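You operate a simulated robot arm through the tools that you are given. There is no shell and no other tool. Be economical: measure what you need, move in short steps, check, and stop when the job is done.

Carry out the task below with a simulated two-armed robot. There is one attempt and no reset: what you move stays moved.

TASK
Open the blue drawer, put both medium tile end pieces from the top of the packing table away in the inside of the blue drawer, then shut the drawer.

It is judged by the outcome, as a careful person would: the job done as asked, and still so three seconds after it is handed in. It fails if anything else is knocked over, pushed out of place, dropped, spilled or broken.

THE ROBOT
Two 7-joint arms with two-finger parallel grippers on one trunk, on a base that drives. Base frame: it is fixed to the floor where the robot stands at the start and does not move with it; the origin is under the middle of the robot, x ahead of it, y to its left, z up. Lengths are in mm, angles in rad, forces in N, time in s.
The left shoulder is at the start at [70, 163, 1070], the right one opposite. With the tool pointing down near the work surface each hand reaches from about 400 to 880 mm from the robot's upright axis, wherever it stands, measured 20 degrees to its own side. Places, roughly: blue drawer [800, -100, 700]; inside of the blue drawer [800, -200, 700]; medium tile end piece [750, 1750, 750]. Payload 3.43 kg a hand.
The TCP of each hand is the grasp point between the finger pads, 34 mm short of the fingertips. In the tool frame z runs along the fingers and y along their closing line. The gripper opens to 128 mm. The fingers are 24 mm wide and 12 mm thick; the gripper's body (48 by 130 mm) begins 96 mm behind the TCP.
Orientation is that of the tool frame in the base frame, as a unit quaternion [w, x, y, z]. With the fingers straight down and closing along the base's y, the tool's x points along the base's -x, its y along +y and its z along -z.

THE INTERFACE
- The arms move only by the tool drive_tool. It takes "left_increments", "right_increments" or both (then of equal length, played together; a hand with none holds still); each is a list of rows, each a list of 7 numbers: the turn, a rotation vector about the tool's x, y, z in degrees, then the shift along the tool's x, y, z in cm, then the opening, from 0 (shut) to 1 (fully open). In form: [[wx, wy, wz, x, y, z, jaw], ...]. A call has 1 to 20 rows; each row is the pose to reach, as a shift and turn from the pose commanded when the call began, along the tool's axes at that moment. Rows are played at 5 a second. More than 50 mm and 0.15 rad between two rows, or a gripper value outside its range, and nothing of the call is played. A pose out of reach is approached as far as the arm can. The call stops where the force on the tool passes 40 N (or 10 N more than at its start, if that is more) or the arm is blocked; 0.2 s more then pass. The fingers move at their own pace (about 153 mm/s each) and stop on an object; they squeeze with about 44 N. The grip force told is the motor's: it shows also when the fingers shut on nothing. Time passes only in rows, and 0.2 s behind the last, so rows that repeat a pose let the fingers close. The reply holds the time, the measured pose of the TCP, the force on the tool along the base axes, the opening and the grip force, in the units named above and with some noise.
- Cameras (640 x 400 px; columns grow to the right, rows downward): "scene" is now at [129.6, 0.5, 1282]; the picture's right is [0.03, -1.00, 0.00], its down [-0.70, -0.02, -0.71] and it looks along [0.71, 0.02, -0.70] (base axes); focal length 267 px, centre (320, 200). "left" rides on the left gripper at [76, 11, -160] in its tool frame; the picture's right is [-0.15, 0.99, 0.00], its down [-0.88, -0.13, -0.46] and it looks along [-0.45, -0.07, 0.89] (tool axes); focal length 234 px, centre (320, 200). "right" rides on the right gripper at [76, -11, -160] in its tool frame; the picture's right is [0.15, 0.99, 0.00], its down [-0.88, 0.13, -0.46] and it looks along [-0.45, 0.07, 0.89] (tool axes); focal length 234 px, centre (320, 200). There is no depth. A picture from a camera that has moved, and an enlarged one, comes with that camera's place and axes in the base frame and with its lens.
- get_image(camera): a new picture of that camera. The clock stands still meanwhile.
- move_column(by): slides the trunk up (or, below 0, down) by that many mm; the arms and the scene camera ride with it, the base frame stays. It gives what a move gives, with no picture.
- drive_base(legs): drives the robot by 1 to 6 legs, each [ahead, left, turn to the left] in mm, mm and rad, along the robot's own axes; the way and the turn of a leg run together, so that a leg with both is an arc; at most 1500 mm and 3.142 rad a leg. The arms and the cameras ride along, it lands a little off, and it stops where it bumps. It gives what a move gives.
- pan_tilt(pan, tilt): turns the head with the scene camera to pan (to the left, within 1.501 rad either way) and tilt (down, from -0.506 to 1.204), counted from straight ahead of the robot. It gives what a move gives.
- zoom(camera, box): a new picture of the part [left, top, right, bottom] of that camera's present view, enlarged. The clock stands still meanwhile.
- sign_off(): hands the job in; it is judged then, once.

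Work in short steps. Places have to be worked out from the pictures, the camera data and where the tool is seen: move nearer, look again, correct. Check each grasp and each placing, and mend what went wrong. You have 165 turns and 138 pictures in all, those below and enlarged ones among them. Open the grippers and draw the arms clear of the work before you hand the job in, unless the task says otherwise; then end with one line.

The tools are called after "Call:" by a JSON object that holds its "api" and its "payload". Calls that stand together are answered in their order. drive_tool: Moves the arms, as the interface text tells. Its arguments: {"type":"object","properties":{"left_increments":{"type":"array"},"right_increments":{"type":"array"}},"required":[]} The other tools are called the same way: move_column (by) slides the trunk up or down; drive_base (legs) drives the base; pan_tilt (pan, tilt) turns the head that bears the scene camera; get_image (camera) takes a picture; zoom (camera, box) takes an enlarged picture of a part of a camera's view; sign_off () hands the job in.

At the start:

```text
clock: 0.0
left_eef_pos: [519.0, 369.9, 900.1]
left_orientation: [0.0, 0.0, 1.0, 0.0]
left_contact_force: [-0.4, -0.5, 0.5]
left_finger_gap: 128.2
left_grasp_force: 0.0
right_eef_pos: [702.7, -256.9, 1002.8]
right_orientation: [0.0, 0.0, 1.0, 0.0]
right_contact_force: [-0.3, -0.1, 0.3]
right_finger_gap: 128.1
right_grasp_force: 0.2
trunk travel left (down, up): [-550.0, 390.0]
robot x, y, heading: [3.4, 2.2, -0.005]
head pan, tilt: [0.031, 0.775]
```

scene: 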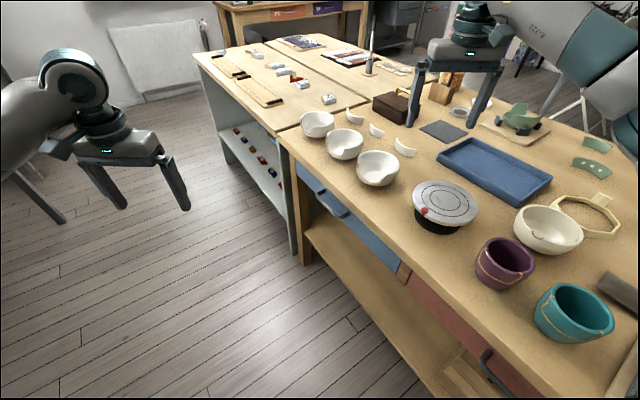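
right: 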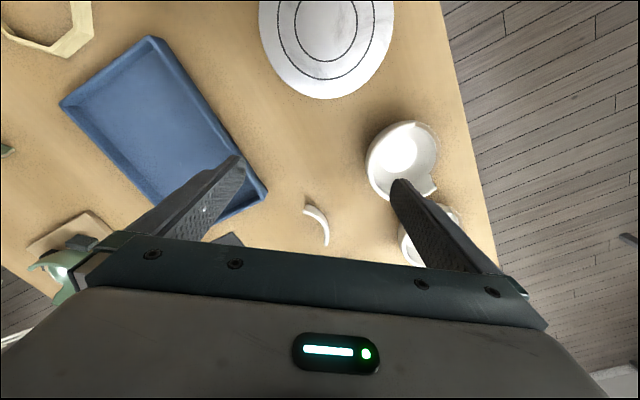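
left: 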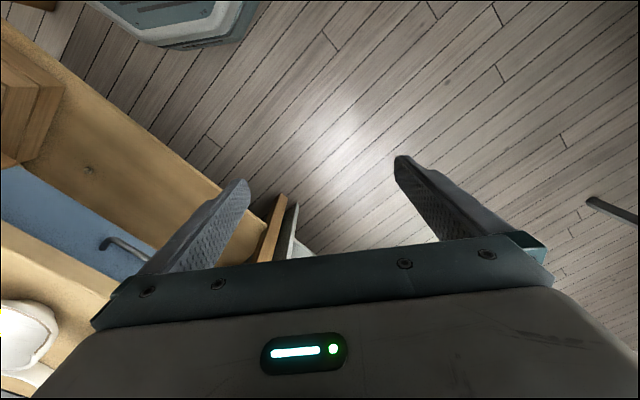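

The table edge runs obliquely (about 30° from x) and the blue drawer handle is near [700,-30,700]. I turn the head left to find the packing table.

Call:
{"api": "pan_tilt", "payload": {"pan": 1.1, "tilt": 0.45}}

Call:
{"api": "get_image", "payload": {"camera": "scene"}}

Call:
{"api": "pan_tilt", "payload": {"pan": 0.1, "tilt": 0.4}}

Call:
{"api": "get_image", "payload": {"camera": "scene"}}

```text
clock: 1.3
left_eef_pos: [519.8, 369.3, 901.7]
left_orientation: [0.0, 0.0, 1.0, 0.0]
left_contact_force: [0.1, -0.5, -0.2]
left_finger_gap: 127.9
left_grasp_force: 0.0
right_eef_pos: [703.7, -256.5, 1002.6]
right_orientation: [-0.001, 0.0, 1.0, 0.0]
right_contact_force: [-0.2, -0.9, -0.9]
right_finger_gap: 128.1
right_grasp_force: 0.0
trunk travel left (down, up): [-550.0, 390.0]
robot x, y, heading: [-0.7, -1.8, 0.001]
head pan, tilt: [1.1, 0.45]
```

```text
134 pictures are left
camera scene: at [89.7, 79.8, 1310.4], right [0.89, -0.45, 0.0], down [-0.2, -0.39, -0.9], along [0.41, 0.8, -0.44], focal length 267 px, centre (320, 200)
```

scene: 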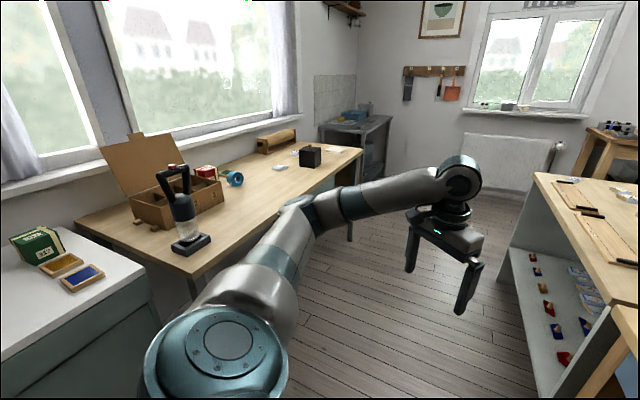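

```text
clock: 2.6
left_eef_pos: [518.5, 369.6, 901.7]
left_orientation: [0.0, 0.0, 1.0, 0.0]
left_contact_force: [0.4, 0.3, 0.4]
left_finger_gap: 128.2
left_grasp_force: 0.1
right_eef_pos: [704.8, -256.5, 1002.5]
right_orientation: [0.001, -0.001, 1.0, 0.0]
right_contact_force: [1.1, -0.8, -0.1]
right_finger_gap: 128.0
right_grasp_force: 0.0
trunk travel left (down, up): [-550.0, 390.0]
robot x, y, heading: [-1.6, 3.4, -0.002]
head pan, tilt: [0.099, 0.4]
```

```text
133 pictures are left
camera scene: at [140.0, 7.2, 1315.1], right [0.1, -0.99, 0.0], down [-0.39, -0.04, -0.92], along [0.92, 0.09, -0.39], focal length 267 px, centre (320, 200)
```

scene: 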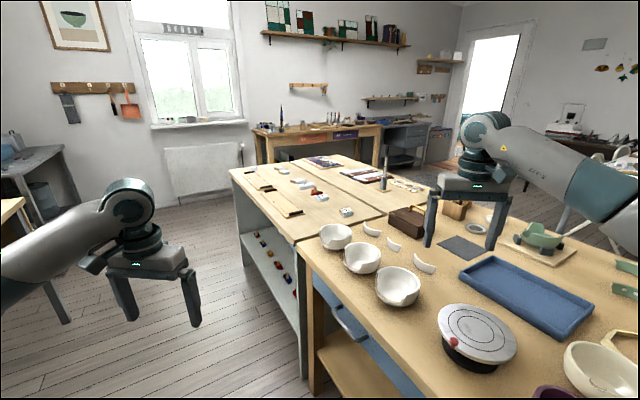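

The packing table is the one under the window on the left. I look at it enlarged.

Call:
{"api": "pan_tilt", "payload": {"pan": 1.2, "tilt": 0.4}}

Call:
{"api": "zoom", "payload": {"camera": "scene", "box": [230, 100, 430, 225]}}

Call:
{"api": "get_image", "payload": {"camera": "scene"}}

```text
clock: 3.9
left_eef_pos: [520.4, 369.4, 902.9]
left_orientation: [0.0, 0.0, 1.0, 0.0]
left_contact_force: [-0.2, 1.5, 0.1]
left_finger_gap: 128.2
left_grasp_force: 0.0
right_eef_pos: [702.8, -256.5, 1003.2]
right_orientation: [-0.001, 0.0, 1.0, 0.0]
right_contact_force: [0.2, -0.2, 0.1]
right_finger_gap: 128.0
right_grasp_force: 0.0
trunk travel left (down, up): [-550.0, 390.0]
robot x, y, heading: [-3.1, 3.4, -0.0]
head pan, tilt: [1.201, 0.4]
```

```text
3.20 times, centred on (330, 162) of scene
camera zoom: at [81.4, 84.3, 1315.1], right [0.93, -0.36, 0.0], down [-0.14, -0.36, -0.92], along [0.33, 0.86, -0.39], focal length 853 px, centre (288, 320)
```

zoom: 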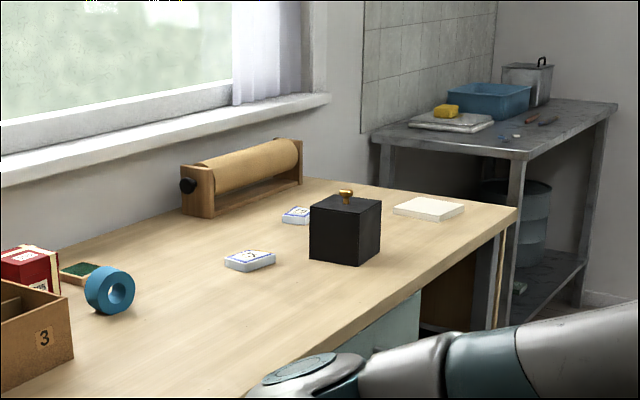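

```text
131 pictures are left
camera scene: at [81.4, 84.3, 1315.1], right [0.93, -0.36, 0.0], down [-0.14, -0.36, -0.92], along [0.33, 0.86, -0.39], focal length 267 px, centre (320, 200)
```

scene: 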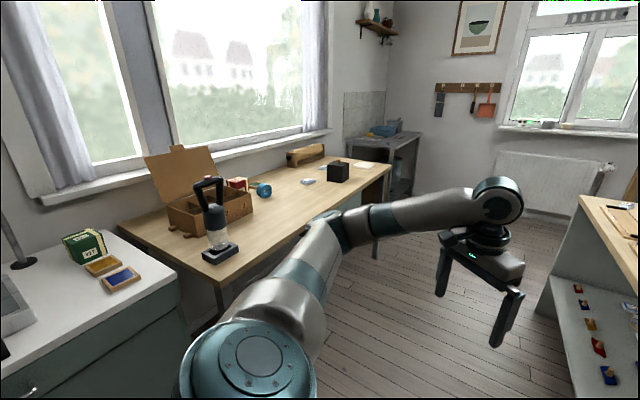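

Both tile pieces (white with blue) are seen beside the black cube, at about [590,1630] and [800,1900]. Next I look closely at the blue drawer.

Call:
{"api": "pan_tilt", "payload": {"pan": -0.1, "tilt": 0.8}}

Call:
{"api": "zoom", "payload": {"camera": "scene", "box": [180, 120, 420, 270]}}

```text
clock: 5.4
left_eef_pos: [519.2, 371.0, 900.7]
left_orientation: [0.0, 0.0, 1.0, 0.0]
left_contact_force: [0.4, -0.1, 0.2]
left_finger_gap: 127.7
left_grasp_force: 0.1
right_eef_pos: [703.9, -255.1, 1004.7]
right_orientation: [-0.001, 0.0, 1.0, 0.0]
right_contact_force: [0.0, -0.5, -0.4]
right_finger_gap: 127.9
right_grasp_force: 0.0
trunk travel left (down, up): [-550.0, 390.0]
robot x, y, heading: [-1.6, -2.4, 0.005]
head pan, tilt: [-0.099, 0.799]
```

```text
2.67 times, centred on (300, 195) of scene
camera zoom: at [128.1, -10.0, 1280.1], right [-0.1, -1.0, 0.0], down [-0.71, 0.07, -0.7], along [0.69, -0.07, -0.72], focal length 711 px, centre (373, 213)
```

zoom: 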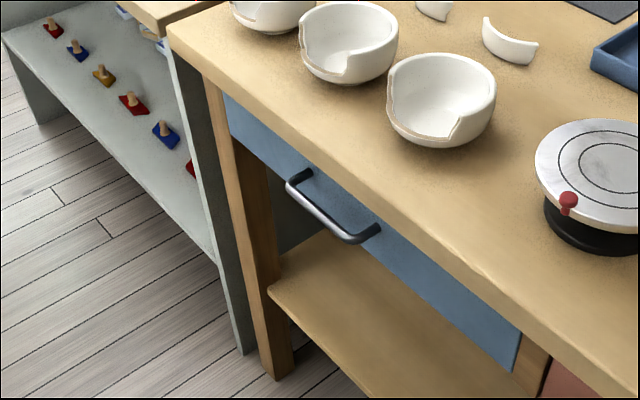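

The handle is a horizontal bow at about [676,-6,718]; the bench front runs 35° off x, outward normal (-0.58, 0.82). I'll stand facing the drawer: first translate away from the bench, then turn.

Call:
{"api": "drive_base", "payload": {"legs": [[425, 631, 0], [0, 0, -0.955]]}}

Call:
{"api": "pan_tilt", "payload": {"pan": 0.0, "tilt": 0.8}}

Call:
{"api": "get_image", "payload": {"camera": "scene"}}

Call:
{"api": "get_image", "payload": {"camera": "right"}}

```text
clock: 11.9
left_eef_pos: [1030.2, 416.7, 901.7]
left_orientation: [0.0, 0.459, 0.888, -0.001]
left_contact_force: [-0.8, -1.0, -0.7]
left_finger_gap: 128.2
left_grasp_force: 0.1
right_eef_pos: [625.8, -95.3, 1002.9]
right_orientation: [0.001, 0.46, 0.888, 0.0]
right_contact_force: [-0.3, 0.2, 0.0]
right_finger_gap: 127.8
right_grasp_force: 0.1
trunk travel left (down, up): [-550.0, 390.0]
robot x, y, heading: [428.9, 628.0, -0.954]
head pan, tilt: [-0.099, 0.799]
```

```text
clock: 12.6
left_eef_pos: [1031.9, 417.8, 901.6]
left_orientation: [0.0, 0.46, 0.888, 0.0]
left_contact_force: [0.1, -0.1, -0.9]
left_finger_gap: 128.0
left_grasp_force: 0.1
right_eef_pos: [625.5, -95.2, 1004.5]
right_orientation: [0.0, 0.46, 0.888, 0.0]
right_contact_force: [-0.2, 0.0, -0.5]
right_finger_gap: 128.0
right_grasp_force: 0.0
trunk travel left (down, up): [-550.0, 390.0]
robot x, y, heading: [427.4, 625.7, -0.956]
head pan, tilt: [0.0, 0.799]
```

```text
129 pictures are left
camera scene: at [501.6, 518.7, 1280.0], right [-0.82, -0.58, 0.0], down [-0.41, 0.59, -0.7], along [0.4, -0.57, -0.72], focal length 267 px, centre (320, 200)
```

scene: 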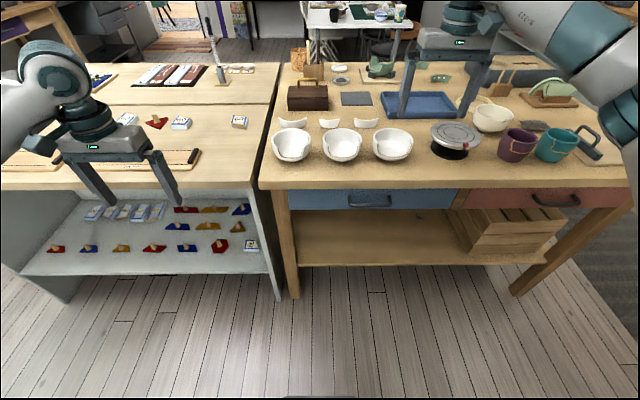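

```text
128 pictures are left
camera right: at [573.0, -40.4, 1162.7], right [0.72, 0.69, 0.0], down [0.62, -0.64, 0.46], along [0.31, -0.33, -0.89], focal length 234 px, centre (320, 200)
```

right: 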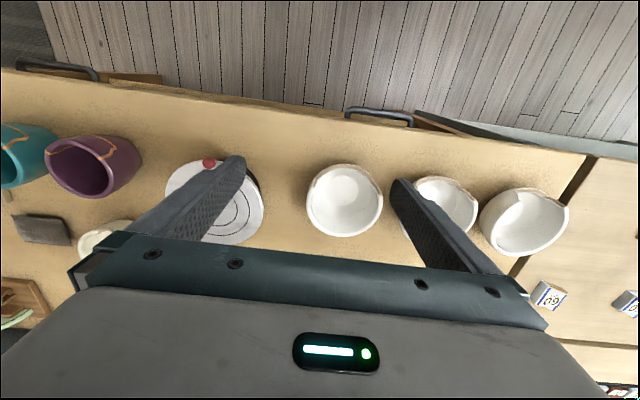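

The drawer and handle are now squarely in front; triangulating puts the bar about [686, 1, 698]. I zoom in for precision.

Call:
{"api": "zoom", "payload": {"camera": "scene", "box": [270, 170, 470, 295]}}

Call:
{"api": "zoom", "payload": {"camera": "right", "box": [320, 70, 480, 170]}}

```text
3.20 times, centred on (370, 232) of scene
camera zoom: at [501.6, 518.7, 1280.0], right [-0.82, -0.58, 0.0], down [-0.41, 0.59, -0.7], along [0.4, -0.57, -0.72], focal length 853 px, centre (160, 96)
```

zoom: 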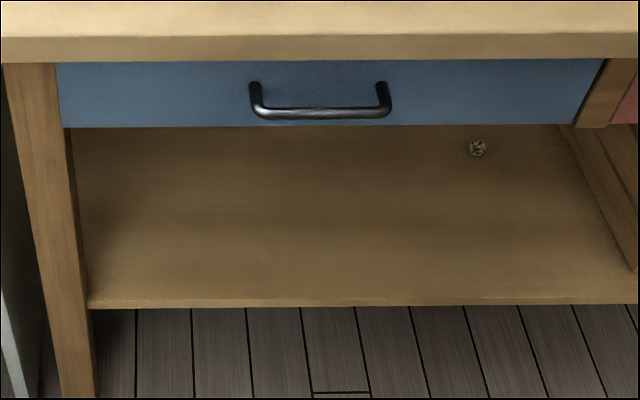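

```text
4.00 times, centred on (400, 120) of right
camera zoom: at [573.0, -40.4, 1162.7], right [0.72, 0.69, 0.0], down [0.62, -0.64, 0.46], along [0.31, -0.33, -0.89], focal length 937 px, centre (0, 520)
```

zoom: 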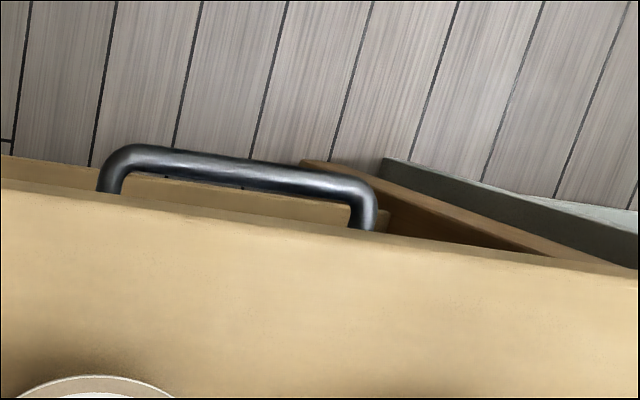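

Refined: the bar centre is at about [689, 0, 712], 663 mm ahead of the robot and 149 mm to its right. I turn the right gripper to point forward with the fingers closing vertically, drawing it back to before the bench edge.

Call:
{"api": "drive_tool", "payload": {"right_increments": [[-4.33, -4.33, 4.33, 0.71, 0.66, 0, 0.6], [-8.66, -8.66, 8.66, 1.43, 1.32, 0, 0.6], [-12.99, -12.99, 12.99, 2.14, 1.99, 0, 0.6], [-17.32, -17.32, 17.32, 2.85, 2.65, 0, 0.6], [-21.65, -21.65, 21.65, 3.56, 3.31, 0, 0.6], [-25.98, -25.98, 25.98, 4.28, 3.98, 0, 0.6], [-30.31, -30.31, 30.31, 4.99, 4.64, 0, 0.6], [-34.64, -34.64, 34.64, 5.7, 5.3, 0, 0.6], [-38.97, -38.97, 38.97, 6.41, 5.96, 0, 0.6], [-43.3, -43.3, 43.3, 7.13, 6.63, 0, 0.6], [-47.63, -47.63, 47.63, 7.84, 7.29, 0, 0.6], [-51.96, -51.96, 51.96, 8.55, 7.95, 0, 0.6], [-56.29, -56.29, 56.29, 9.26, 8.61, 0, 0.6], [-60.62, -60.62, 60.62, 9.98, 9.28, 0, 0.6], [-64.95, -64.95, 64.95, 10.69, 9.94, 0, 0.6], [-69.28, -69.28, 69.28, 11.4, 10.6, 0, 0.6], [-69.28, -69.28, 69.28, 11.4, 10.6, 0, 0.6]]}}

Call:
{"api": "get_image", "payload": {"camera": "scene"}}

```text
clock: 16.2
left_eef_pos: [1032.6, 420.0, 902.1]
left_orientation: [0.0, 0.458, 0.889, -0.001]
left_contact_force: [0.9, 0.0, 0.2]
left_finger_gap: 128.1
left_grasp_force: 0.1
right_eef_pos: [536.5, -22.1, 959.3]
right_orientation: [0.702, 0.641, 0.278, 0.138]
right_contact_force: [0.2, 0.1, 0.5]
right_finger_gap: 77.0
right_grasp_force: 0.1
right hand out of reach, approached as far as the arm can: row 13, 14, 15, 16, 17
trunk travel left (down, up): [-550.0, 390.0]
robot x, y, heading: [429.8, 627.6, -0.951]
head pan, tilt: [0.0, 0.799]
```

```text
125 pictures are left
camera scene: at [505.1, 520.9, 1280.2], right [-0.82, -0.58, 0.0], down [-0.42, 0.58, -0.7], along [0.4, -0.57, -0.72], focal length 267 px, centre (320, 200)
```

scene: 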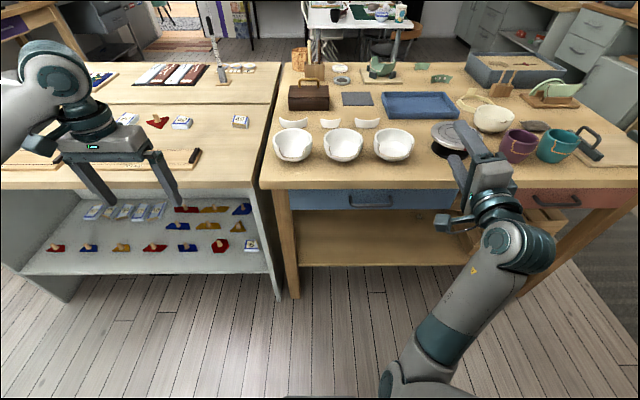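

The orientation is nearly right, but the arm sticks 140 mm too far to the right. I lower the trunk so that the hand is level with the handle, and then see.

Call:
{"api": "move_column", "payload": {"by": -245}}

Call:
{"api": "get_image", "payload": {"camera": "scene"}}

Call:
{"api": "get_image", "payload": {"camera": "right"}}

```text
clock: 16.5
left_eef_pos: [1030.4, 416.5, 898.8]
left_orientation: [0.001, 0.46, 0.888, 0.001]
left_contact_force: [0.1, -0.9, -0.2]
left_finger_gap: 128.1
left_grasp_force: 0.0
right_eef_pos: [529.5, -23.5, 956.6]
right_orientation: [0.701, 0.642, 0.277, 0.137]
right_contact_force: [0.3, 0.4, 0.7]
right_finger_gap: 76.8
right_grasp_force: 0.0
trunk travel left (down, up): [-548.0, 392.0]
robot x, y, heading: [427.6, 626.4, -0.957]
head pan, tilt: [0.0, 0.799]
stopped: the arm was blocked; the commanded pose is now the measured one
```

```text
124 pictures are left
camera scene: at [499.9, 518.0, 1277.5], right [-0.82, -0.58, 0.0], down [-0.41, 0.59, -0.7], along [0.4, -0.57, -0.72], focal length 267 px, centre (320, 200)
```

scene: 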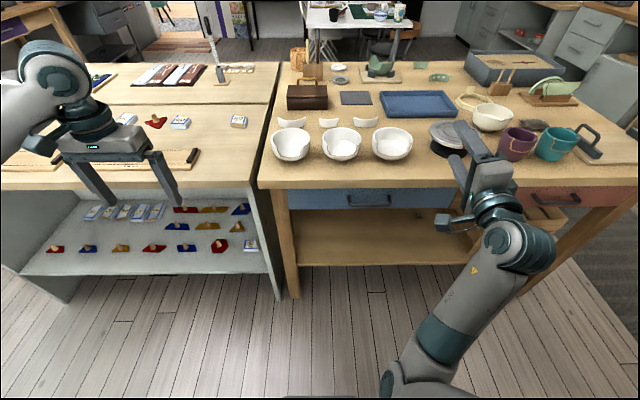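

```text
123 pictures are left
camera right: at [499.5, 146.4, 924.8], right [0.28, 0.22, 0.94], down [-0.95, -0.09, 0.3], along [0.15, -0.97, 0.18], focal length 234 px, centre (320, 200)
```

right: 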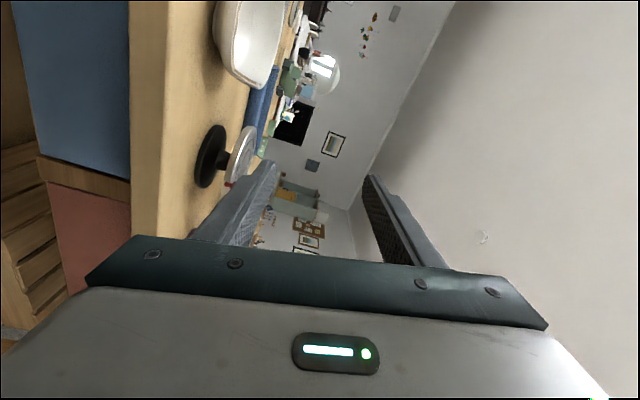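

The move stopped at once as "blocked". I look around to both sides before trying again.

Call:
{"api": "pan_tilt", "payload": {"pan": -1.2, "tilt": 0.7}}

Call:
{"api": "get_image", "payload": {"camera": "scene"}}

Call:
{"api": "pan_tilt", "payload": {"pan": 1.4, "tilt": 0.7}}

Call:
{"api": "get_image", "payload": {"camera": "scene"}}

```text
clock: 17.9
left_eef_pos: [1029.7, 416.7, 897.5]
left_orientation: [0.0, 0.46, 0.888, 0.0]
left_contact_force: [-0.4, -0.1, 0.8]
left_finger_gap: 128.0
left_grasp_force: 0.1
right_eef_pos: [531.6, -23.8, 955.4]
right_orientation: [0.701, 0.642, 0.278, 0.138]
right_contact_force: [-0.7, -0.5, 0.0]
right_finger_gap: 76.8
right_grasp_force: 0.0
trunk travel left (down, up): [-548.0, 392.0]
robot x, y, heading: [427.1, 627.8, -0.955]
head pan, tilt: [-1.201, 0.7]
```

```text
122 pictures are left
camera scene: at [408.3, 513.9, 1285.8], right [-0.83, 0.55, 0.0], down [0.36, 0.54, -0.76], along [-0.42, -0.64, -0.64], focal length 267 px, centre (320, 200)
```

scene: 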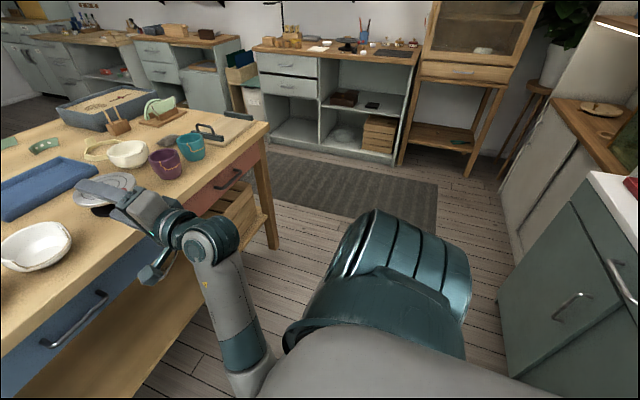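

```text
clock: 20.3
left_eef_pos: [1031.0, 418.4, 899.0]
left_orientation: [0.0, 0.46, 0.888, -0.001]
left_contact_force: [0.3, 0.5, -0.7]
left_finger_gap: 127.9
left_grasp_force: 0.0
right_eef_pos: [531.3, -23.9, 956.7]
right_orientation: [0.701, 0.642, 0.278, 0.137]
right_contact_force: [0.4, -0.9, 0.4]
right_finger_gap: 76.7
right_grasp_force: 0.1
trunk travel left (down, up): [-548.0, 392.0]
robot x, y, heading: [427.6, 625.8, -0.955]
head pan, tilt: [1.4, 0.7]
```

```text
121 pictures are left
camera scene: at [531.9, 621.2, 1285.8], right [0.43, -0.9, 0.0], down [-0.58, -0.28, -0.76], along [0.69, 0.33, -0.64], focal length 267 px, centre (320, 200)
```

scene: 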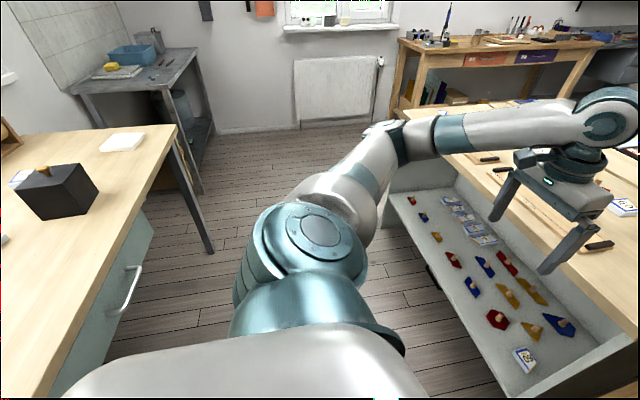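

Nothing visibly touches; the block may just have been the unreachable command. I try lowering again in a smaller step.

Call:
{"api": "move_column", "payload": {"by": -60}}

```text
clock: 21.3
left_eef_pos: [1030.4, 416.4, 839.3]
left_orientation: [0.0, 0.459, 0.888, 0.001]
left_contact_force: [-0.7, -0.7, -0.1]
left_finger_gap: 127.9
left_grasp_force: 0.1
right_eef_pos: [531.1, -23.7, 896.7]
right_orientation: [0.702, 0.642, 0.277, 0.138]
right_contact_force: [-0.5, 0.1, 0.3]
right_finger_gap: 76.8
right_grasp_force: 0.0
trunk travel left (down, up): [-488.0, 452.0]
robot x, y, heading: [429.6, 628.1, -0.952]
head pan, tilt: [1.4, 0.7]
```

That works now; I lower the rest to handle height and look with both cameras.

Call:
{"api": "move_column", "payload": {"by": -185}}

Call:
{"api": "pan_tilt", "payload": {"pan": -0.3, "tilt": 0.8}}

Call:
{"api": "get_image", "payload": {"camera": "scene"}}

Call:
{"api": "get_image", "payload": {"camera": "right"}}

```text
clock: 23.3
left_eef_pos: [1031.4, 418.1, 655.0]
left_orientation: [0.001, 0.459, 0.888, 0.0]
left_contact_force: [0.8, 0.6, -0.2]
left_finger_gap: 128.1
left_grasp_force: 0.2
right_eef_pos: [531.5, -23.6, 712.4]
right_orientation: [0.702, 0.642, 0.278, 0.138]
right_contact_force: [-0.4, 0.2, -0.3]
right_finger_gap: 76.8
right_grasp_force: 0.0
trunk travel left (down, up): [-303.0, 637.0]
robot x, y, heading: [426.9, 626.7, -0.952]
head pan, tilt: [1.4, 0.7]
```

```text
clock: 25.0
left_eef_pos: [1031.1, 417.7, 653.7]
left_orientation: [0.0, 0.459, 0.888, -0.001]
left_contact_force: [-0.5, 0.1, -0.2]
left_finger_gap: 128.2
left_grasp_force: 0.1
right_eef_pos: [531.2, -23.8, 711.4]
right_orientation: [0.701, 0.642, 0.278, 0.138]
right_contact_force: [0.3, -0.7, -0.4]
right_finger_gap: 76.8
right_grasp_force: 0.0
trunk travel left (down, up): [-303.0, 637.0]
robot x, y, heading: [428.0, 630.6, -0.953]
head pan, tilt: [-0.3, 0.799]
```

```text
120 pictures are left
camera scene: at [480.1, 508.1, 1032.6], right [-0.95, -0.31, 0.0], down [-0.22, 0.68, -0.7], along [0.22, -0.66, -0.72], focal length 267 px, centre (320, 200)
```

scene: 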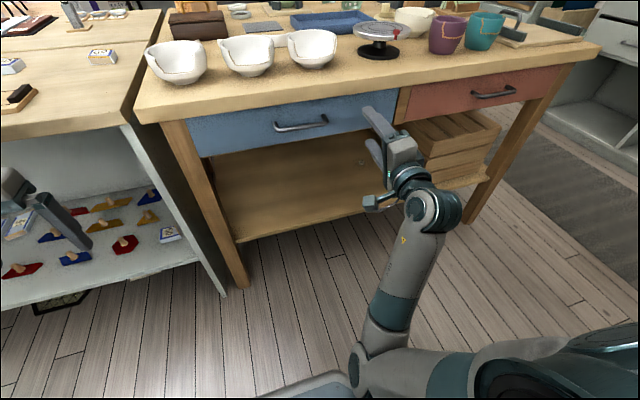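

```text
119 pictures are left
camera right: at [501.2, 147.2, 680.2], right [0.28, 0.22, 0.94], down [-0.95, -0.09, 0.3], along [0.15, -0.97, 0.18], focal length 234 px, centre (320, 200)
```

right: 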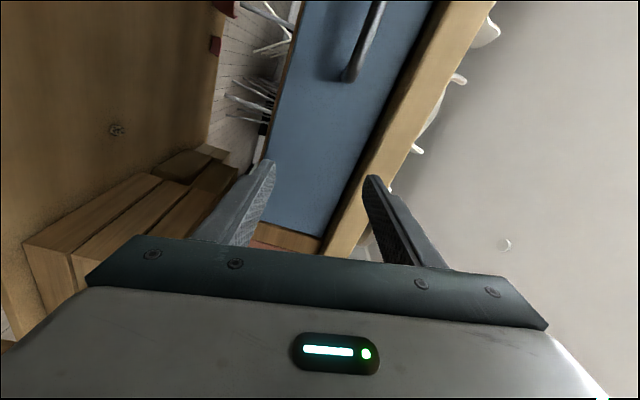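

The hand is level with the drawer; the bar lies 143 mm to the left and 71 mm ahead of the TCP. I shift the base 143 mm to the left.

Call:
{"api": "drive_base", "payload": {"legs": [[0, 143, 0]]}}

Call:
{"api": "get_image", "payload": {"camera": "right"}}

Call:
{"api": "get_image", "payload": {"camera": "scene"}}

```text
clock: 26.4
left_eef_pos: [1148.0, 499.6, 654.0]
left_orientation: [0.0, 0.46, 0.888, 0.0]
left_contact_force: [0.7, 0.6, 0.6]
left_finger_gap: 128.1
left_grasp_force: 0.0
right_eef_pos: [649.1, 60.1, 710.8]
right_orientation: [0.702, 0.642, 0.278, 0.138]
right_contact_force: [0.6, 0.5, -0.5]
right_finger_gap: 76.9
right_grasp_force: 0.1
trunk travel left (down, up): [-303.0, 637.0]
robot x, y, heading: [546.8, 709.9, -0.956]
head pan, tilt: [-0.3, 0.799]
```

```text
118 pictures are left
camera right: at [618.7, 230.2, 680.2], right [0.28, 0.22, 0.94], down [-0.95, -0.09, 0.31], along [0.15, -0.97, 0.18], focal length 234 px, centre (320, 200)
```

right: 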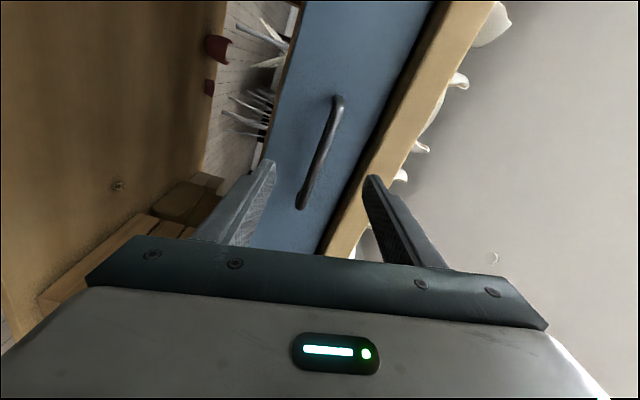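

```text
117 pictures are left
camera scene: at [597.8, 591.1, 1032.6], right [-0.95, -0.31, 0.0], down [-0.22, 0.68, -0.7], along [0.22, -0.66, -0.72], focal length 267 px, centre (320, 200)
```

scene: 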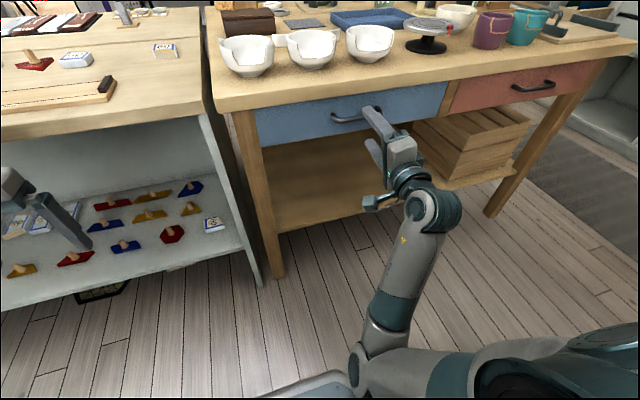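

The bar lies between the fingers, about 10 mm left of centre. I correct the 12° roll and go forward 71 mm in small steps.

Call:
{"api": "drive_tool", "payload": {"right_increments": [[0, 0, 6, 0.5, 0, 0.5, 0.6], [0, 0, 12, 1.0, 0, 1.5, 0.6], [0, 0, 12, 1.0, 0, 3, 0.6], [0, 0, 12, 1.0, 0, 4.5, 0.6], [0, 0, 12, 1.0, 0, 4.5, 0.6]]}}

Call:
{"api": "get_image", "payload": {"camera": "right"}}

```text
clock: 27.6
left_eef_pos: [1148.0, 500.2, 653.3]
left_orientation: [0.001, 0.459, 0.888, -0.001]
left_contact_force: [0.4, -0.2, -0.1]
left_finger_gap: 127.7
left_grasp_force: 0.0
right_eef_pos: [649.8, 7.5, 716.9]
right_orientation: [0.699, 0.658, 0.233, 0.156]
right_contact_force: [0.0, 0.0, 0.0]
right_finger_gap: 76.8
right_grasp_force: 0.0
trunk travel left (down, up): [-303.0, 637.0]
robot x, y, heading: [541.1, 709.7, -0.958]
head pan, tilt: [-0.3, 0.799]
```

```text
116 pictures are left
camera right: at [628.4, 180.6, 691.9], right [0.21, 0.16, 0.96], down [-0.97, -0.06, 0.22], along [0.1, -0.98, 0.14], focal length 234 px, centre (320, 200)
```

right: 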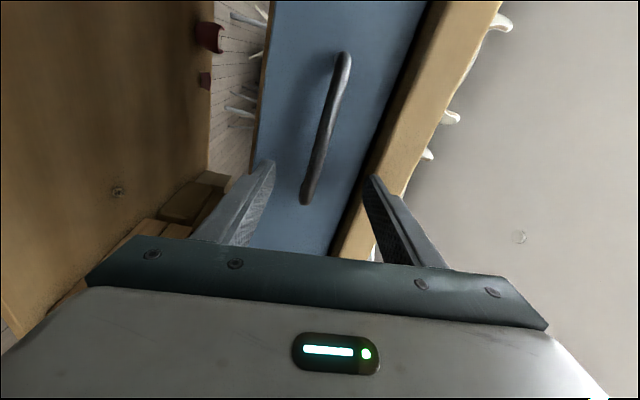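

The arm drifted to the right at its limit; the bar is now 28 mm left and 28 mm ahead. I nudge the base instead, stopping a bit short so that the fingertips do not hit the drawer front.

Call:
{"api": "drive_base", "payload": {"legs": [[18, 28, 0]]}}

Call:
{"api": "get_image", "payload": {"camera": "right"}}

Call:
{"api": "zoom", "payload": {"camera": "scene", "box": [300, 80, 460, 180]}}

```text
clock: 28.4
left_eef_pos: [1168.2, 500.8, 653.2]
left_orientation: [0.001, 0.46, 0.888, 0.001]
left_contact_force: [-0.3, -0.5, -0.1]
left_finger_gap: 127.8
left_grasp_force: 0.0
right_eef_pos: [662.8, 8.1, 718.3]
right_orientation: [0.701, 0.658, 0.229, 0.15]
right_contact_force: [-1.2, 11.5, -6.3]
right_finger_gap: 74.0
right_grasp_force: 0.0
trunk travel left (down, up): [-303.0, 637.0]
robot x, y, heading: [564.2, 711.0, -0.96]
head pan, tilt: [-0.3, 0.799]
stopped in leg 1: the force on the tool passed its limit (the readings are from after the stop); the commanded pose is now the measured one
```

```text
115 pictures are left
camera right: at [644.0, 181.6, 693.4], right [0.21, 0.16, 0.96], down [-0.97, -0.05, 0.22], along [0.09, -0.99, 0.15], focal length 234 px, centre (320, 200)
```

right: 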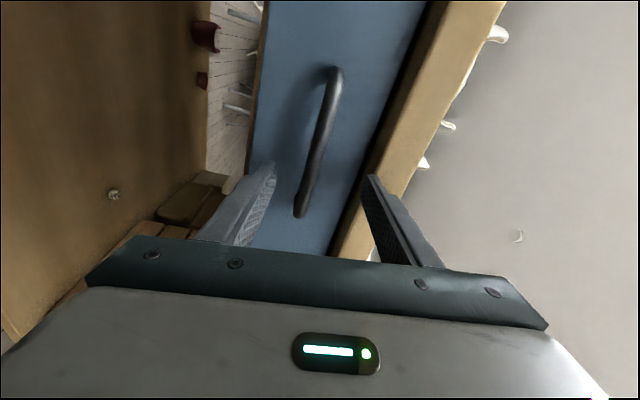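

```text
4.00 times, centred on (380, 130) of scene
camera zoom: at [616.5, 592.5, 1032.6], right [-0.95, -0.31, 0.0], down [-0.22, 0.68, -0.7], along [0.22, -0.66, -0.72], focal length 1066 px, centre (80, 480)
```

zoom: 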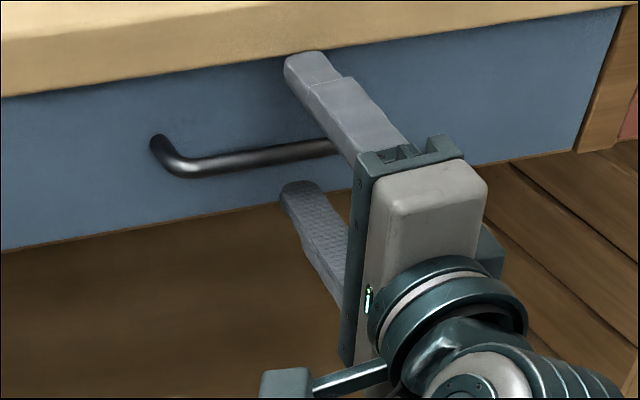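

The upper finger touched the tabletop's front edge. I back off a little, narrow the opening to about 45 mm and lower it a few mm.

Call:
{"api": "drive_tool", "payload": {"right_increments": [[0, 0, 0, 0, 0, -0.8, 0.5], [0, 0, 0, 0, -0.4, -0.8, 0.35], [0, 0, 0, 0, -0.4, -0.8, 0.35], [0, 0, 0, 0, -0.4, -0.8, 0.35]]}}

Call:
{"api": "drive_base", "payload": {"legs": [[16, 17, 0]]}}

Call:
{"api": "get_image", "payload": {"camera": "right"}}

Call:
{"api": "zoom", "payload": {"camera": "scene", "box": [300, 80, 460, 180]}}

```text
clock: 29.4
left_eef_pos: [1166.4, 500.8, 654.7]
left_orientation: [-0.001, 0.46, 0.888, 0.001]
left_contact_force: [-1.2, 0.0, 0.6]
left_finger_gap: 128.1
left_grasp_force: 0.1
right_eef_pos: [658.0, 13.9, 716.1]
right_orientation: [0.702, 0.658, 0.227, 0.151]
right_contact_force: [-0.1, -0.2, -0.4]
right_finger_gap: 44.7
right_grasp_force: 0.0
trunk travel left (down, up): [-303.0, 637.0]
robot x, y, heading: [567.2, 713.5, -0.952]
head pan, tilt: [-0.3, 0.799]
```

```text
clock: 30.2
left_eef_pos: [1190.9, 497.3, 654.2]
left_orientation: [-0.001, 0.46, 0.888, 0.001]
left_contact_force: [-0.2, 0.6, -1.0]
left_finger_gap: 128.2
left_grasp_force: 0.1
right_eef_pos: [683.1, 11.1, 714.8]
right_orientation: [0.701, 0.658, 0.229, 0.151]
right_contact_force: [-0.4, -1.1, 0.0]
right_finger_gap: 44.7
right_grasp_force: 0.1
trunk travel left (down, up): [-303.0, 637.0]
robot x, y, heading: [586.2, 706.1, -0.956]
head pan, tilt: [-0.3, 0.799]
```

```text
113 pictures are left
camera right: at [663.6, 184.1, 689.0], right [0.21, 0.16, 0.96], down [-0.97, -0.05, 0.22], along [0.08, -0.99, 0.15], focal length 234 px, centre (320, 200)
```

right: 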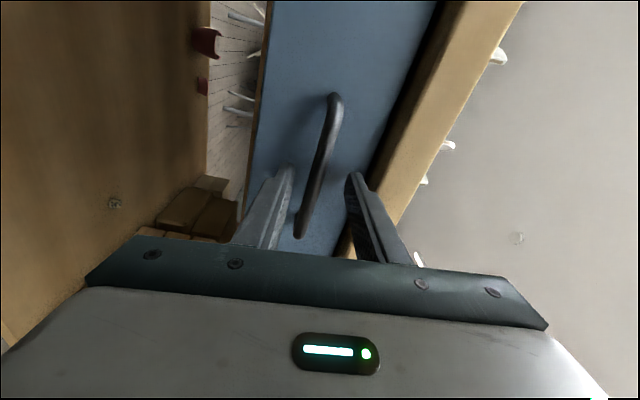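

```text
4.00 times, centred on (380, 130) of scene
camera zoom: at [640.7, 588.3, 1032.5], right [-0.95, -0.31, 0.0], down [-0.22, 0.68, -0.7], along [0.22, -0.66, -0.72], focal length 1066 px, centre (80, 480)
```

zoom: 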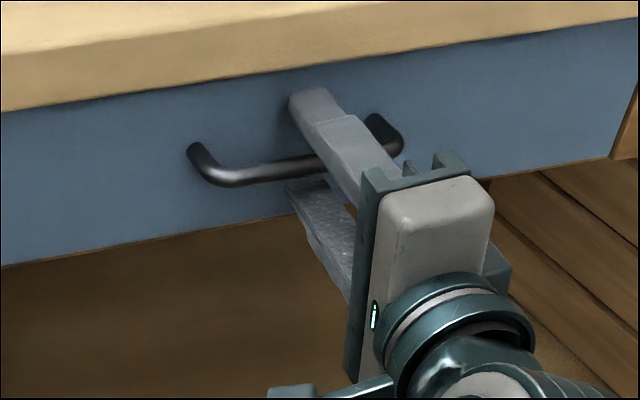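

The fingers now straddle the bar near its middle. I close.

Call:
{"api": "drive_tool", "payload": {"right_increments": [[0, 0, 0, 0, 0, 0, 0.2], [0, 0, 0, 0, 0, 0, 0], [0, 0, 0, 0, 0, 0, 0]]}}

Call:
{"api": "zoom", "payload": {"camera": "scene", "box": [300, 80, 460, 180]}}

```text
clock: 31.1
left_eef_pos: [1190.4, 495.9, 653.1]
left_orientation: [0.0, 0.461, 0.888, 0.001]
left_contact_force: [-0.6, 0.0, -0.7]
left_finger_gap: 127.8
left_grasp_force: 0.0
right_eef_pos: [681.5, 10.4, 709.2]
right_orientation: [0.698, 0.662, 0.229, 0.152]
right_contact_force: [-6.1, 17.8, -31.8]
right_finger_gap: 14.4
right_grasp_force: 45.1
trunk travel left (down, up): [-303.0, 637.0]
robot x, y, heading: [589.0, 706.8, -0.966]
head pan, tilt: [-0.3, 0.799]
```

```text
4.00 times, centred on (380, 130) of scene
camera zoom: at [639.7, 587.0, 1031.9], right [-0.95, -0.31, 0.0], down [-0.22, 0.68, -0.7], along [0.22, -0.66, -0.72], focal length 1066 px, centre (80, 480)
```

zoom: 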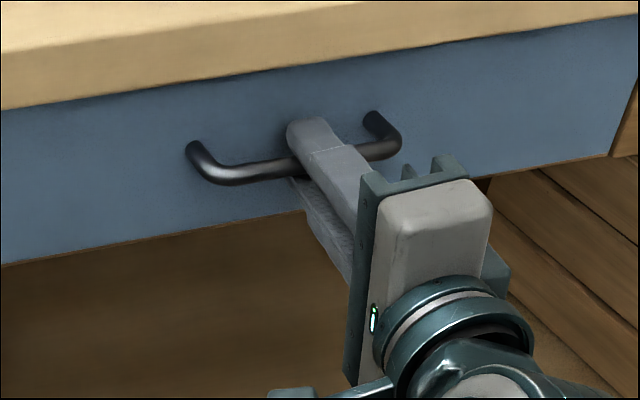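

The bar is held (14 mm gap), with a vertical preload since the bar is ~6 mm lower. I relieve that and start to pull along the tool's -z.

Call:
{"api": "drive_tool", "payload": {"right_increments": [[0, 0, 0, 0, -0.6, 0, 0], [0, 0, 0, 0, -0.6, -1, 0], [0, 0, 0, 0, -0.6, -2, 0], [0, 0, 0, 0, -0.6, -3, 0], [0, 0, 0, 0, -0.6, -4, 0], [0, 0, 0, 0, -0.6, -5, 0]]}}

Call:
{"api": "get_image", "payload": {"camera": "scene"}}

```text
clock: 32.5
left_eef_pos: [1189.4, 498.5, 654.9]
left_orientation: [0.001, 0.46, 0.888, 0.0]
left_contact_force: [-0.4, -0.7, -0.4]
left_finger_gap: 127.9
left_grasp_force: 0.1
right_eef_pos: [655.9, 46.4, 709.8]
right_orientation: [0.707, 0.653, 0.226, 0.152]
right_contact_force: [-15.4, -11.4, 28.2]
right_finger_gap: 14.3
right_grasp_force: 45.3
right hand out of reach, approached as far as the arm can: row 6
trunk travel left (down, up): [-303.0, 637.0]
robot x, y, heading: [590.0, 705.8, -0.948]
head pan, tilt: [-0.3, 0.799]
```

```text
110 pictures are left
camera scene: at [638.3, 589.9, 1033.4], right [-0.95, -0.31, 0.0], down [-0.22, 0.68, -0.7], along [0.22, -0.66, -0.72], focal length 267 px, centre (320, 200)
```

scene: 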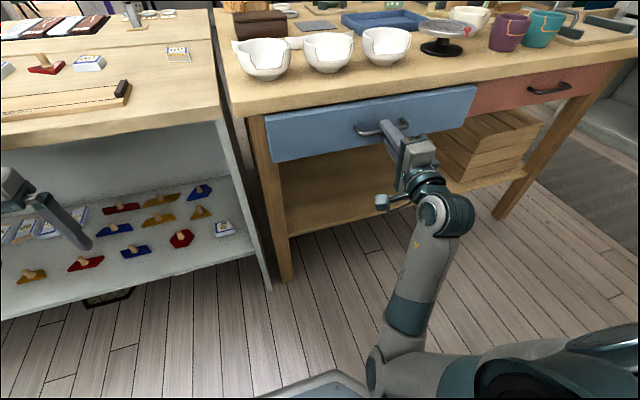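

The drawer is coming out (44 mm), but the arm is at its limit. I relax the vertical load a little and pull on by backing the base.

Call:
{"api": "drive_tool", "payload": {"right_increments": [[0, 0, 0, 0, 0.3, 0.3, 0], [0, 0, 0, 0, 0.3, 0.3, 0]]}}

Call:
{"api": "drive_base", "payload": {"legs": [[-60, 0, 0]]}}

```text
clock: 33.0
left_eef_pos: [1188.5, 497.7, 655.8]
left_orientation: [0.001, 0.46, 0.888, 0.001]
left_contact_force: [-0.1, 0.5, 0.4]
left_finger_gap: 127.9
left_grasp_force: 0.1
right_eef_pos: [656.6, 42.5, 708.4]
right_orientation: [0.705, 0.656, 0.225, 0.151]
right_contact_force: [-19.6, -12.9, 27.2]
right_finger_gap: 14.5
right_grasp_force: 44.8
trunk travel left (down, up): [-303.0, 637.0]
robot x, y, heading: [583.6, 706.5, -0.954]
head pan, tilt: [-0.3, 0.799]
```

```text
clock: 33.8
left_eef_pos: [1186.6, 501.5, 654.3]
left_orientation: [0.001, 0.46, 0.888, 0.001]
left_contact_force: [-0.2, -0.5, -0.2]
left_finger_gap: 127.8
left_grasp_force: 0.1
right_eef_pos: [654.2, 46.3, 708.6]
right_orientation: [0.705, 0.655, 0.226, 0.152]
right_contact_force: [-1.1, 0.1, -0.7]
right_finger_gap: 14.5
right_grasp_force: 45.2
trunk travel left (down, up): [-303.0, 637.0]
robot x, y, heading: [583.8, 713.1, -0.955]
head pan, tilt: [-0.3, 0.799]
stopped in leg 1: the force on the tool passed its limit (the readings are from after the stop); the commanded pose is now the measured one
```

The force stop reset the command and the hand is now load-free. I go on backing.

Call:
{"api": "drive_base", "payload": {"legs": [[-70, 0, 0]]}}

```text
clock: 34.8
left_eef_pos: [1145.0, 556.6, 654.2]
left_orientation: [0.001, 0.46, 0.888, 0.001]
left_contact_force: [0.1, 1.0, 0.9]
left_finger_gap: 128.2
left_grasp_force: 0.0
right_eef_pos: [615.0, 105.1, 711.0]
right_orientation: [0.705, 0.655, 0.225, 0.15]
right_contact_force: [-4.6, -2.9, -3.1]
right_finger_gap: 14.5
right_grasp_force: 45.0
trunk travel left (down, up): [-303.0, 637.0]
robot x, y, heading: [542.1, 769.4, -0.956]
head pan, tilt: [-0.3, 0.799]
```

Opened about 116 mm. I back another 50 mm (the packing table is behind me, so not much more).

Call:
{"api": "drive_base", "payload": {"legs": [[-50, 0, 0]]}}

Call:
{"api": "pan_tilt", "payload": {"pan": -0.1, "tilt": 0.8}}

Call:
{"api": "get_image", "payload": {"camera": "scene"}}

```text
clock: 35.7
left_eef_pos: [1116.4, 598.2, 653.7]
left_orientation: [0.0, 0.46, 0.888, 0.001]
left_contact_force: [-0.6, 0.9, 0.5]
left_finger_gap: 128.0
left_grasp_force: 0.1
right_eef_pos: [585.0, 144.5, 708.8]
right_orientation: [0.705, 0.655, 0.225, 0.149]
right_contact_force: [-6.6, -2.4, 1.5]
right_finger_gap: 14.7
right_grasp_force: 45.0
trunk travel left (down, up): [-303.0, 637.0]
robot x, y, heading: [517.7, 815.2, -0.954]
head pan, tilt: [-0.3, 0.799]
```

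```text
clock: 36.5
left_eef_pos: [1116.8, 599.8, 654.9]
left_orientation: [0.0, 0.461, 0.888, 0.002]
left_contact_force: [0.1, 0.0, -0.2]
left_finger_gap: 128.3
left_grasp_force: 0.0
right_eef_pos: [584.7, 143.1, 709.7]
right_orientation: [0.706, 0.655, 0.226, 0.149]
right_contact_force: [-1.3, -1.8, 0.7]
right_finger_gap: 14.4
right_grasp_force: 45.1
trunk travel left (down, up): [-303.0, 637.0]
robot x, y, heading: [517.8, 811.5, -0.96]
head pan, tilt: [-0.099, 0.799]
```

```text
109 pictures are left
camera scene: at [581.4, 697.6, 1032.6], right [-0.87, -0.49, 0.0], down [-0.35, 0.62, -0.7], along [0.34, -0.61, -0.72], focal length 267 px, centre (320, 200)
```

scene: 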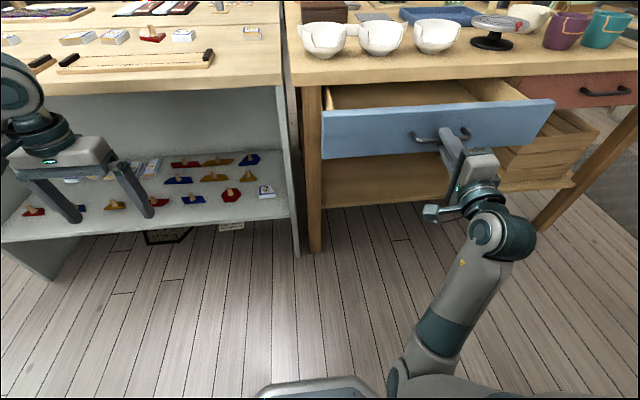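

The drawer is open about 165 mm, with room enough for placing. I open the jaw and slip off the handle with a small arc of the base (the arm cannot retract further).

Call:
{"api": "drive_tool", "payload": {"right_increments": [[0, 0, 0, 0, 0, 0, 0.2], [0, 0, 0, 0, 0, 0, 0.35], [0, 0, 0, 0, 0, 0, 0.35]]}}

Call:
{"api": "drive_base", "payload": {"legs": [[-10, 55, -0.1]]}}

Call:
{"api": "get_image", "payload": {"camera": "scene"}}

```text
clock: 37.2
left_eef_pos: [1117.4, 599.4, 653.2]
left_orientation: [0.001, 0.46, 0.888, 0.001]
left_contact_force: [0.5, -0.5, 0.1]
left_finger_gap: 127.8
left_grasp_force: 0.2
right_eef_pos: [584.1, 145.5, 709.5]
right_orientation: [0.706, 0.655, 0.225, 0.15]
right_contact_force: [-0.1, 1.1, 0.4]
right_finger_gap: 45.1
right_grasp_force: 0.0
trunk travel left (down, up): [-303.0, 637.0]
robot x, y, heading: [517.2, 811.1, -0.958]
head pan, tilt: [-0.099, 0.799]
```

```text
clock: 38.2
left_eef_pos: [1134.7, 578.4, 653.9]
left_orientation: [0.0, 0.504, 0.864, 0.0]
left_contact_force: [0.8, -0.1, -1.1]
left_finger_gap: 128.0
left_grasp_force: 0.1
right_eef_pos: [560.6, 178.1, 709.8]
right_orientation: [0.712, 0.666, 0.192, 0.114]
right_contact_force: [-0.3, 0.6, 0.6]
right_finger_gap: 45.0
right_grasp_force: 0.1
trunk travel left (down, up): [-303.0, 637.0]
robot x, y, heading: [554.7, 844.7, -1.06]
head pan, tilt: [-0.099, 0.799]
```

```text
108 pictures are left
camera scene: at [612.2, 729.5, 1032.6], right [-0.92, -0.4, 0.0], down [-0.29, 0.66, -0.7], along [0.28, -0.64, -0.72], focal length 267 px, centre (320, 200)
```

scene: 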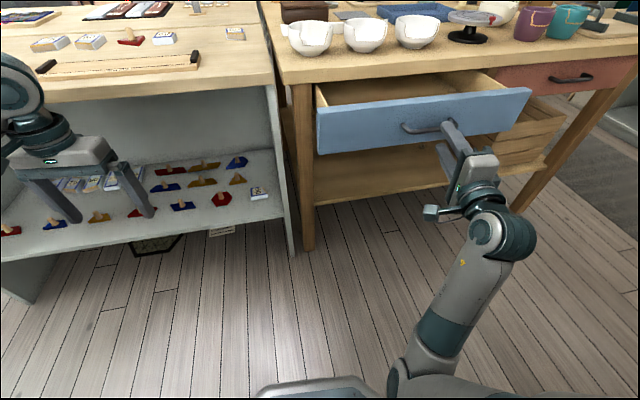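

The fingers are off the bar by about 15–20 mm. I repeat the arc for more clearance, then raise the trunk.

Call:
{"api": "drive_base", "payload": {"legs": [[0, 55, -0.12]]}}

Call:
{"api": "get_image", "payload": {"camera": "right"}}

```text
clock: 39.2
left_eef_pos: [1147.2, 533.9, 653.3]
left_orientation: [0.0, 0.555, 0.832, 0.0]
left_contact_force: [0.7, 0.0, -0.3]
left_finger_gap: 128.0
left_grasp_force: 0.1
right_eef_pos: [528.1, 206.8, 709.8]
right_orientation: [0.718, 0.676, 0.153, 0.07]
right_contact_force: [0.3, -0.5, 0.6]
right_finger_gap: 45.0
right_grasp_force: 0.2
trunk travel left (down, up): [-303.0, 637.0]
robot x, y, heading: [606.5, 873.9, -1.179]
head pan, tilt: [-0.099, 0.799]
```

```text
107 pictures are left
camera right: at [549.0, 380.0, 682.5], right [0.24, 0.12, 0.96], down [-0.96, 0.17, 0.22], along [-0.14, -0.98, 0.16], focal length 234 px, centre (320, 200)
```

right: 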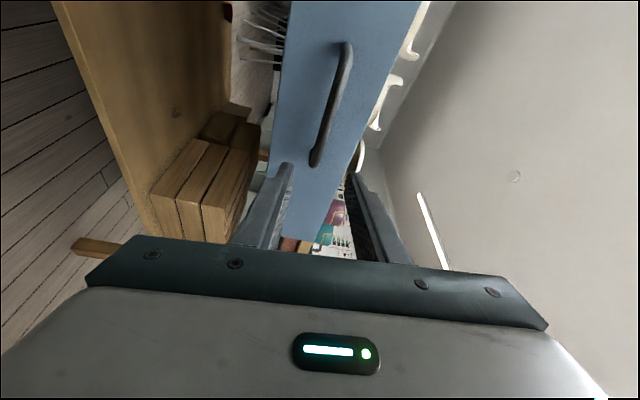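

Clear of the handle. I raise the trunk by 345 mm and then turn the right hand back to pointing down.

Call:
{"api": "move_column", "payload": {"by": 345}}

Call:
{"api": "drive_tool", "payload": {"right_increments": [[4.33, 4.33, -4.33, 0, 0, 0.3, 0.5], [8.66, 8.66, -8.66, 0, 0, 0.6, 0.5], [12.99, 12.99, -12.99, 0, 0, 0.9, 0.5], [17.32, 17.32, -17.32, 0, 0, 1.2, 0.5], [21.65, 21.65, -21.65, 0, 0, 1.5, 0.5], [25.98, 25.98, -25.98, 0, 0, 1.8, 0.5], [30.31, 30.31, -30.31, 0, 0, 2.1, 0.5], [34.64, 34.64, -34.64, 0, 0, 2.4, 0.5], [38.97, 38.97, -38.97, 0, 0, 2.7, 0.5], [43.3, 43.3, -43.3, 0, 0, 3, 0.5], [47.63, 47.63, -47.63, 0, 0, 3.3, 0.5], [51.96, 51.96, -51.96, 0, 0, 3.6, 0.5], [56.29, 56.29, -56.29, 0, 0, 3.9, 0.5], [60.62, 60.62, -60.62, 0, 0, 4.2, 0.5], [64.95, 64.95, -64.95, 0, 0, 4.5, 0.5], [69.28, 69.28, -69.28, 0, 0, 4.8, 0.5], [69.28, 69.28, -69.28, 0, 0, 4.8, 0.5]]}}

Call:
{"api": "get_image", "payload": {"camera": "scene"}}

```text
clock: 42.5
left_eef_pos: [1146.7, 534.5, 999.2]
left_orientation: [0.001, 0.555, 0.832, 0.002]
left_contact_force: [-0.4, 0.0, 0.6]
left_finger_gap: 127.9
left_grasp_force: 0.1
right_eef_pos: [527.8, 206.8, 1054.6]
right_orientation: [0.718, 0.676, 0.152, 0.071]
right_contact_force: [0.6, -0.2, 0.5]
right_finger_gap: 44.8
right_grasp_force: 0.1
trunk travel left (down, up): [-648.0, 292.0]
robot x, y, heading: [604.7, 874.1, -1.178]
head pan, tilt: [-0.099, 0.799]
```

```text
clock: 46.1
left_eef_pos: [1146.0, 532.8, 999.4]
left_orientation: [0.0, 0.555, 0.832, 0.0]
left_contact_force: [0.3, 0.5, 0.1]
left_finger_gap: 128.1
left_grasp_force: 0.1
right_eef_pos: [542.3, 160.9, 1056.1]
right_orientation: [-0.019, 0.585, 0.808, -0.06]
right_contact_force: [-0.4, 0.4, -0.4]
right_finger_gap: 63.9
right_grasp_force: 0.0
trunk travel left (down, up): [-648.0, 292.0]
robot x, y, heading: [605.1, 872.6, -1.174]
head pan, tilt: [-0.099, 0.799]
```

```text
106 pictures are left
camera scene: at [644.8, 746.7, 1377.6], right [-0.96, -0.29, 0.0], down [-0.21, 0.69, -0.7], along [0.2, -0.67, -0.72], focal length 267 px, centre (320, 200)
```

scene: 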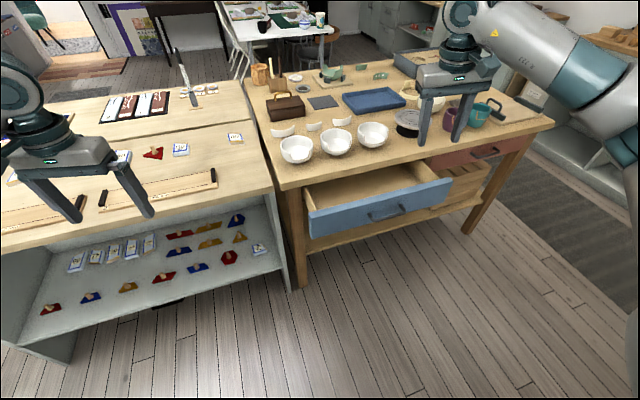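

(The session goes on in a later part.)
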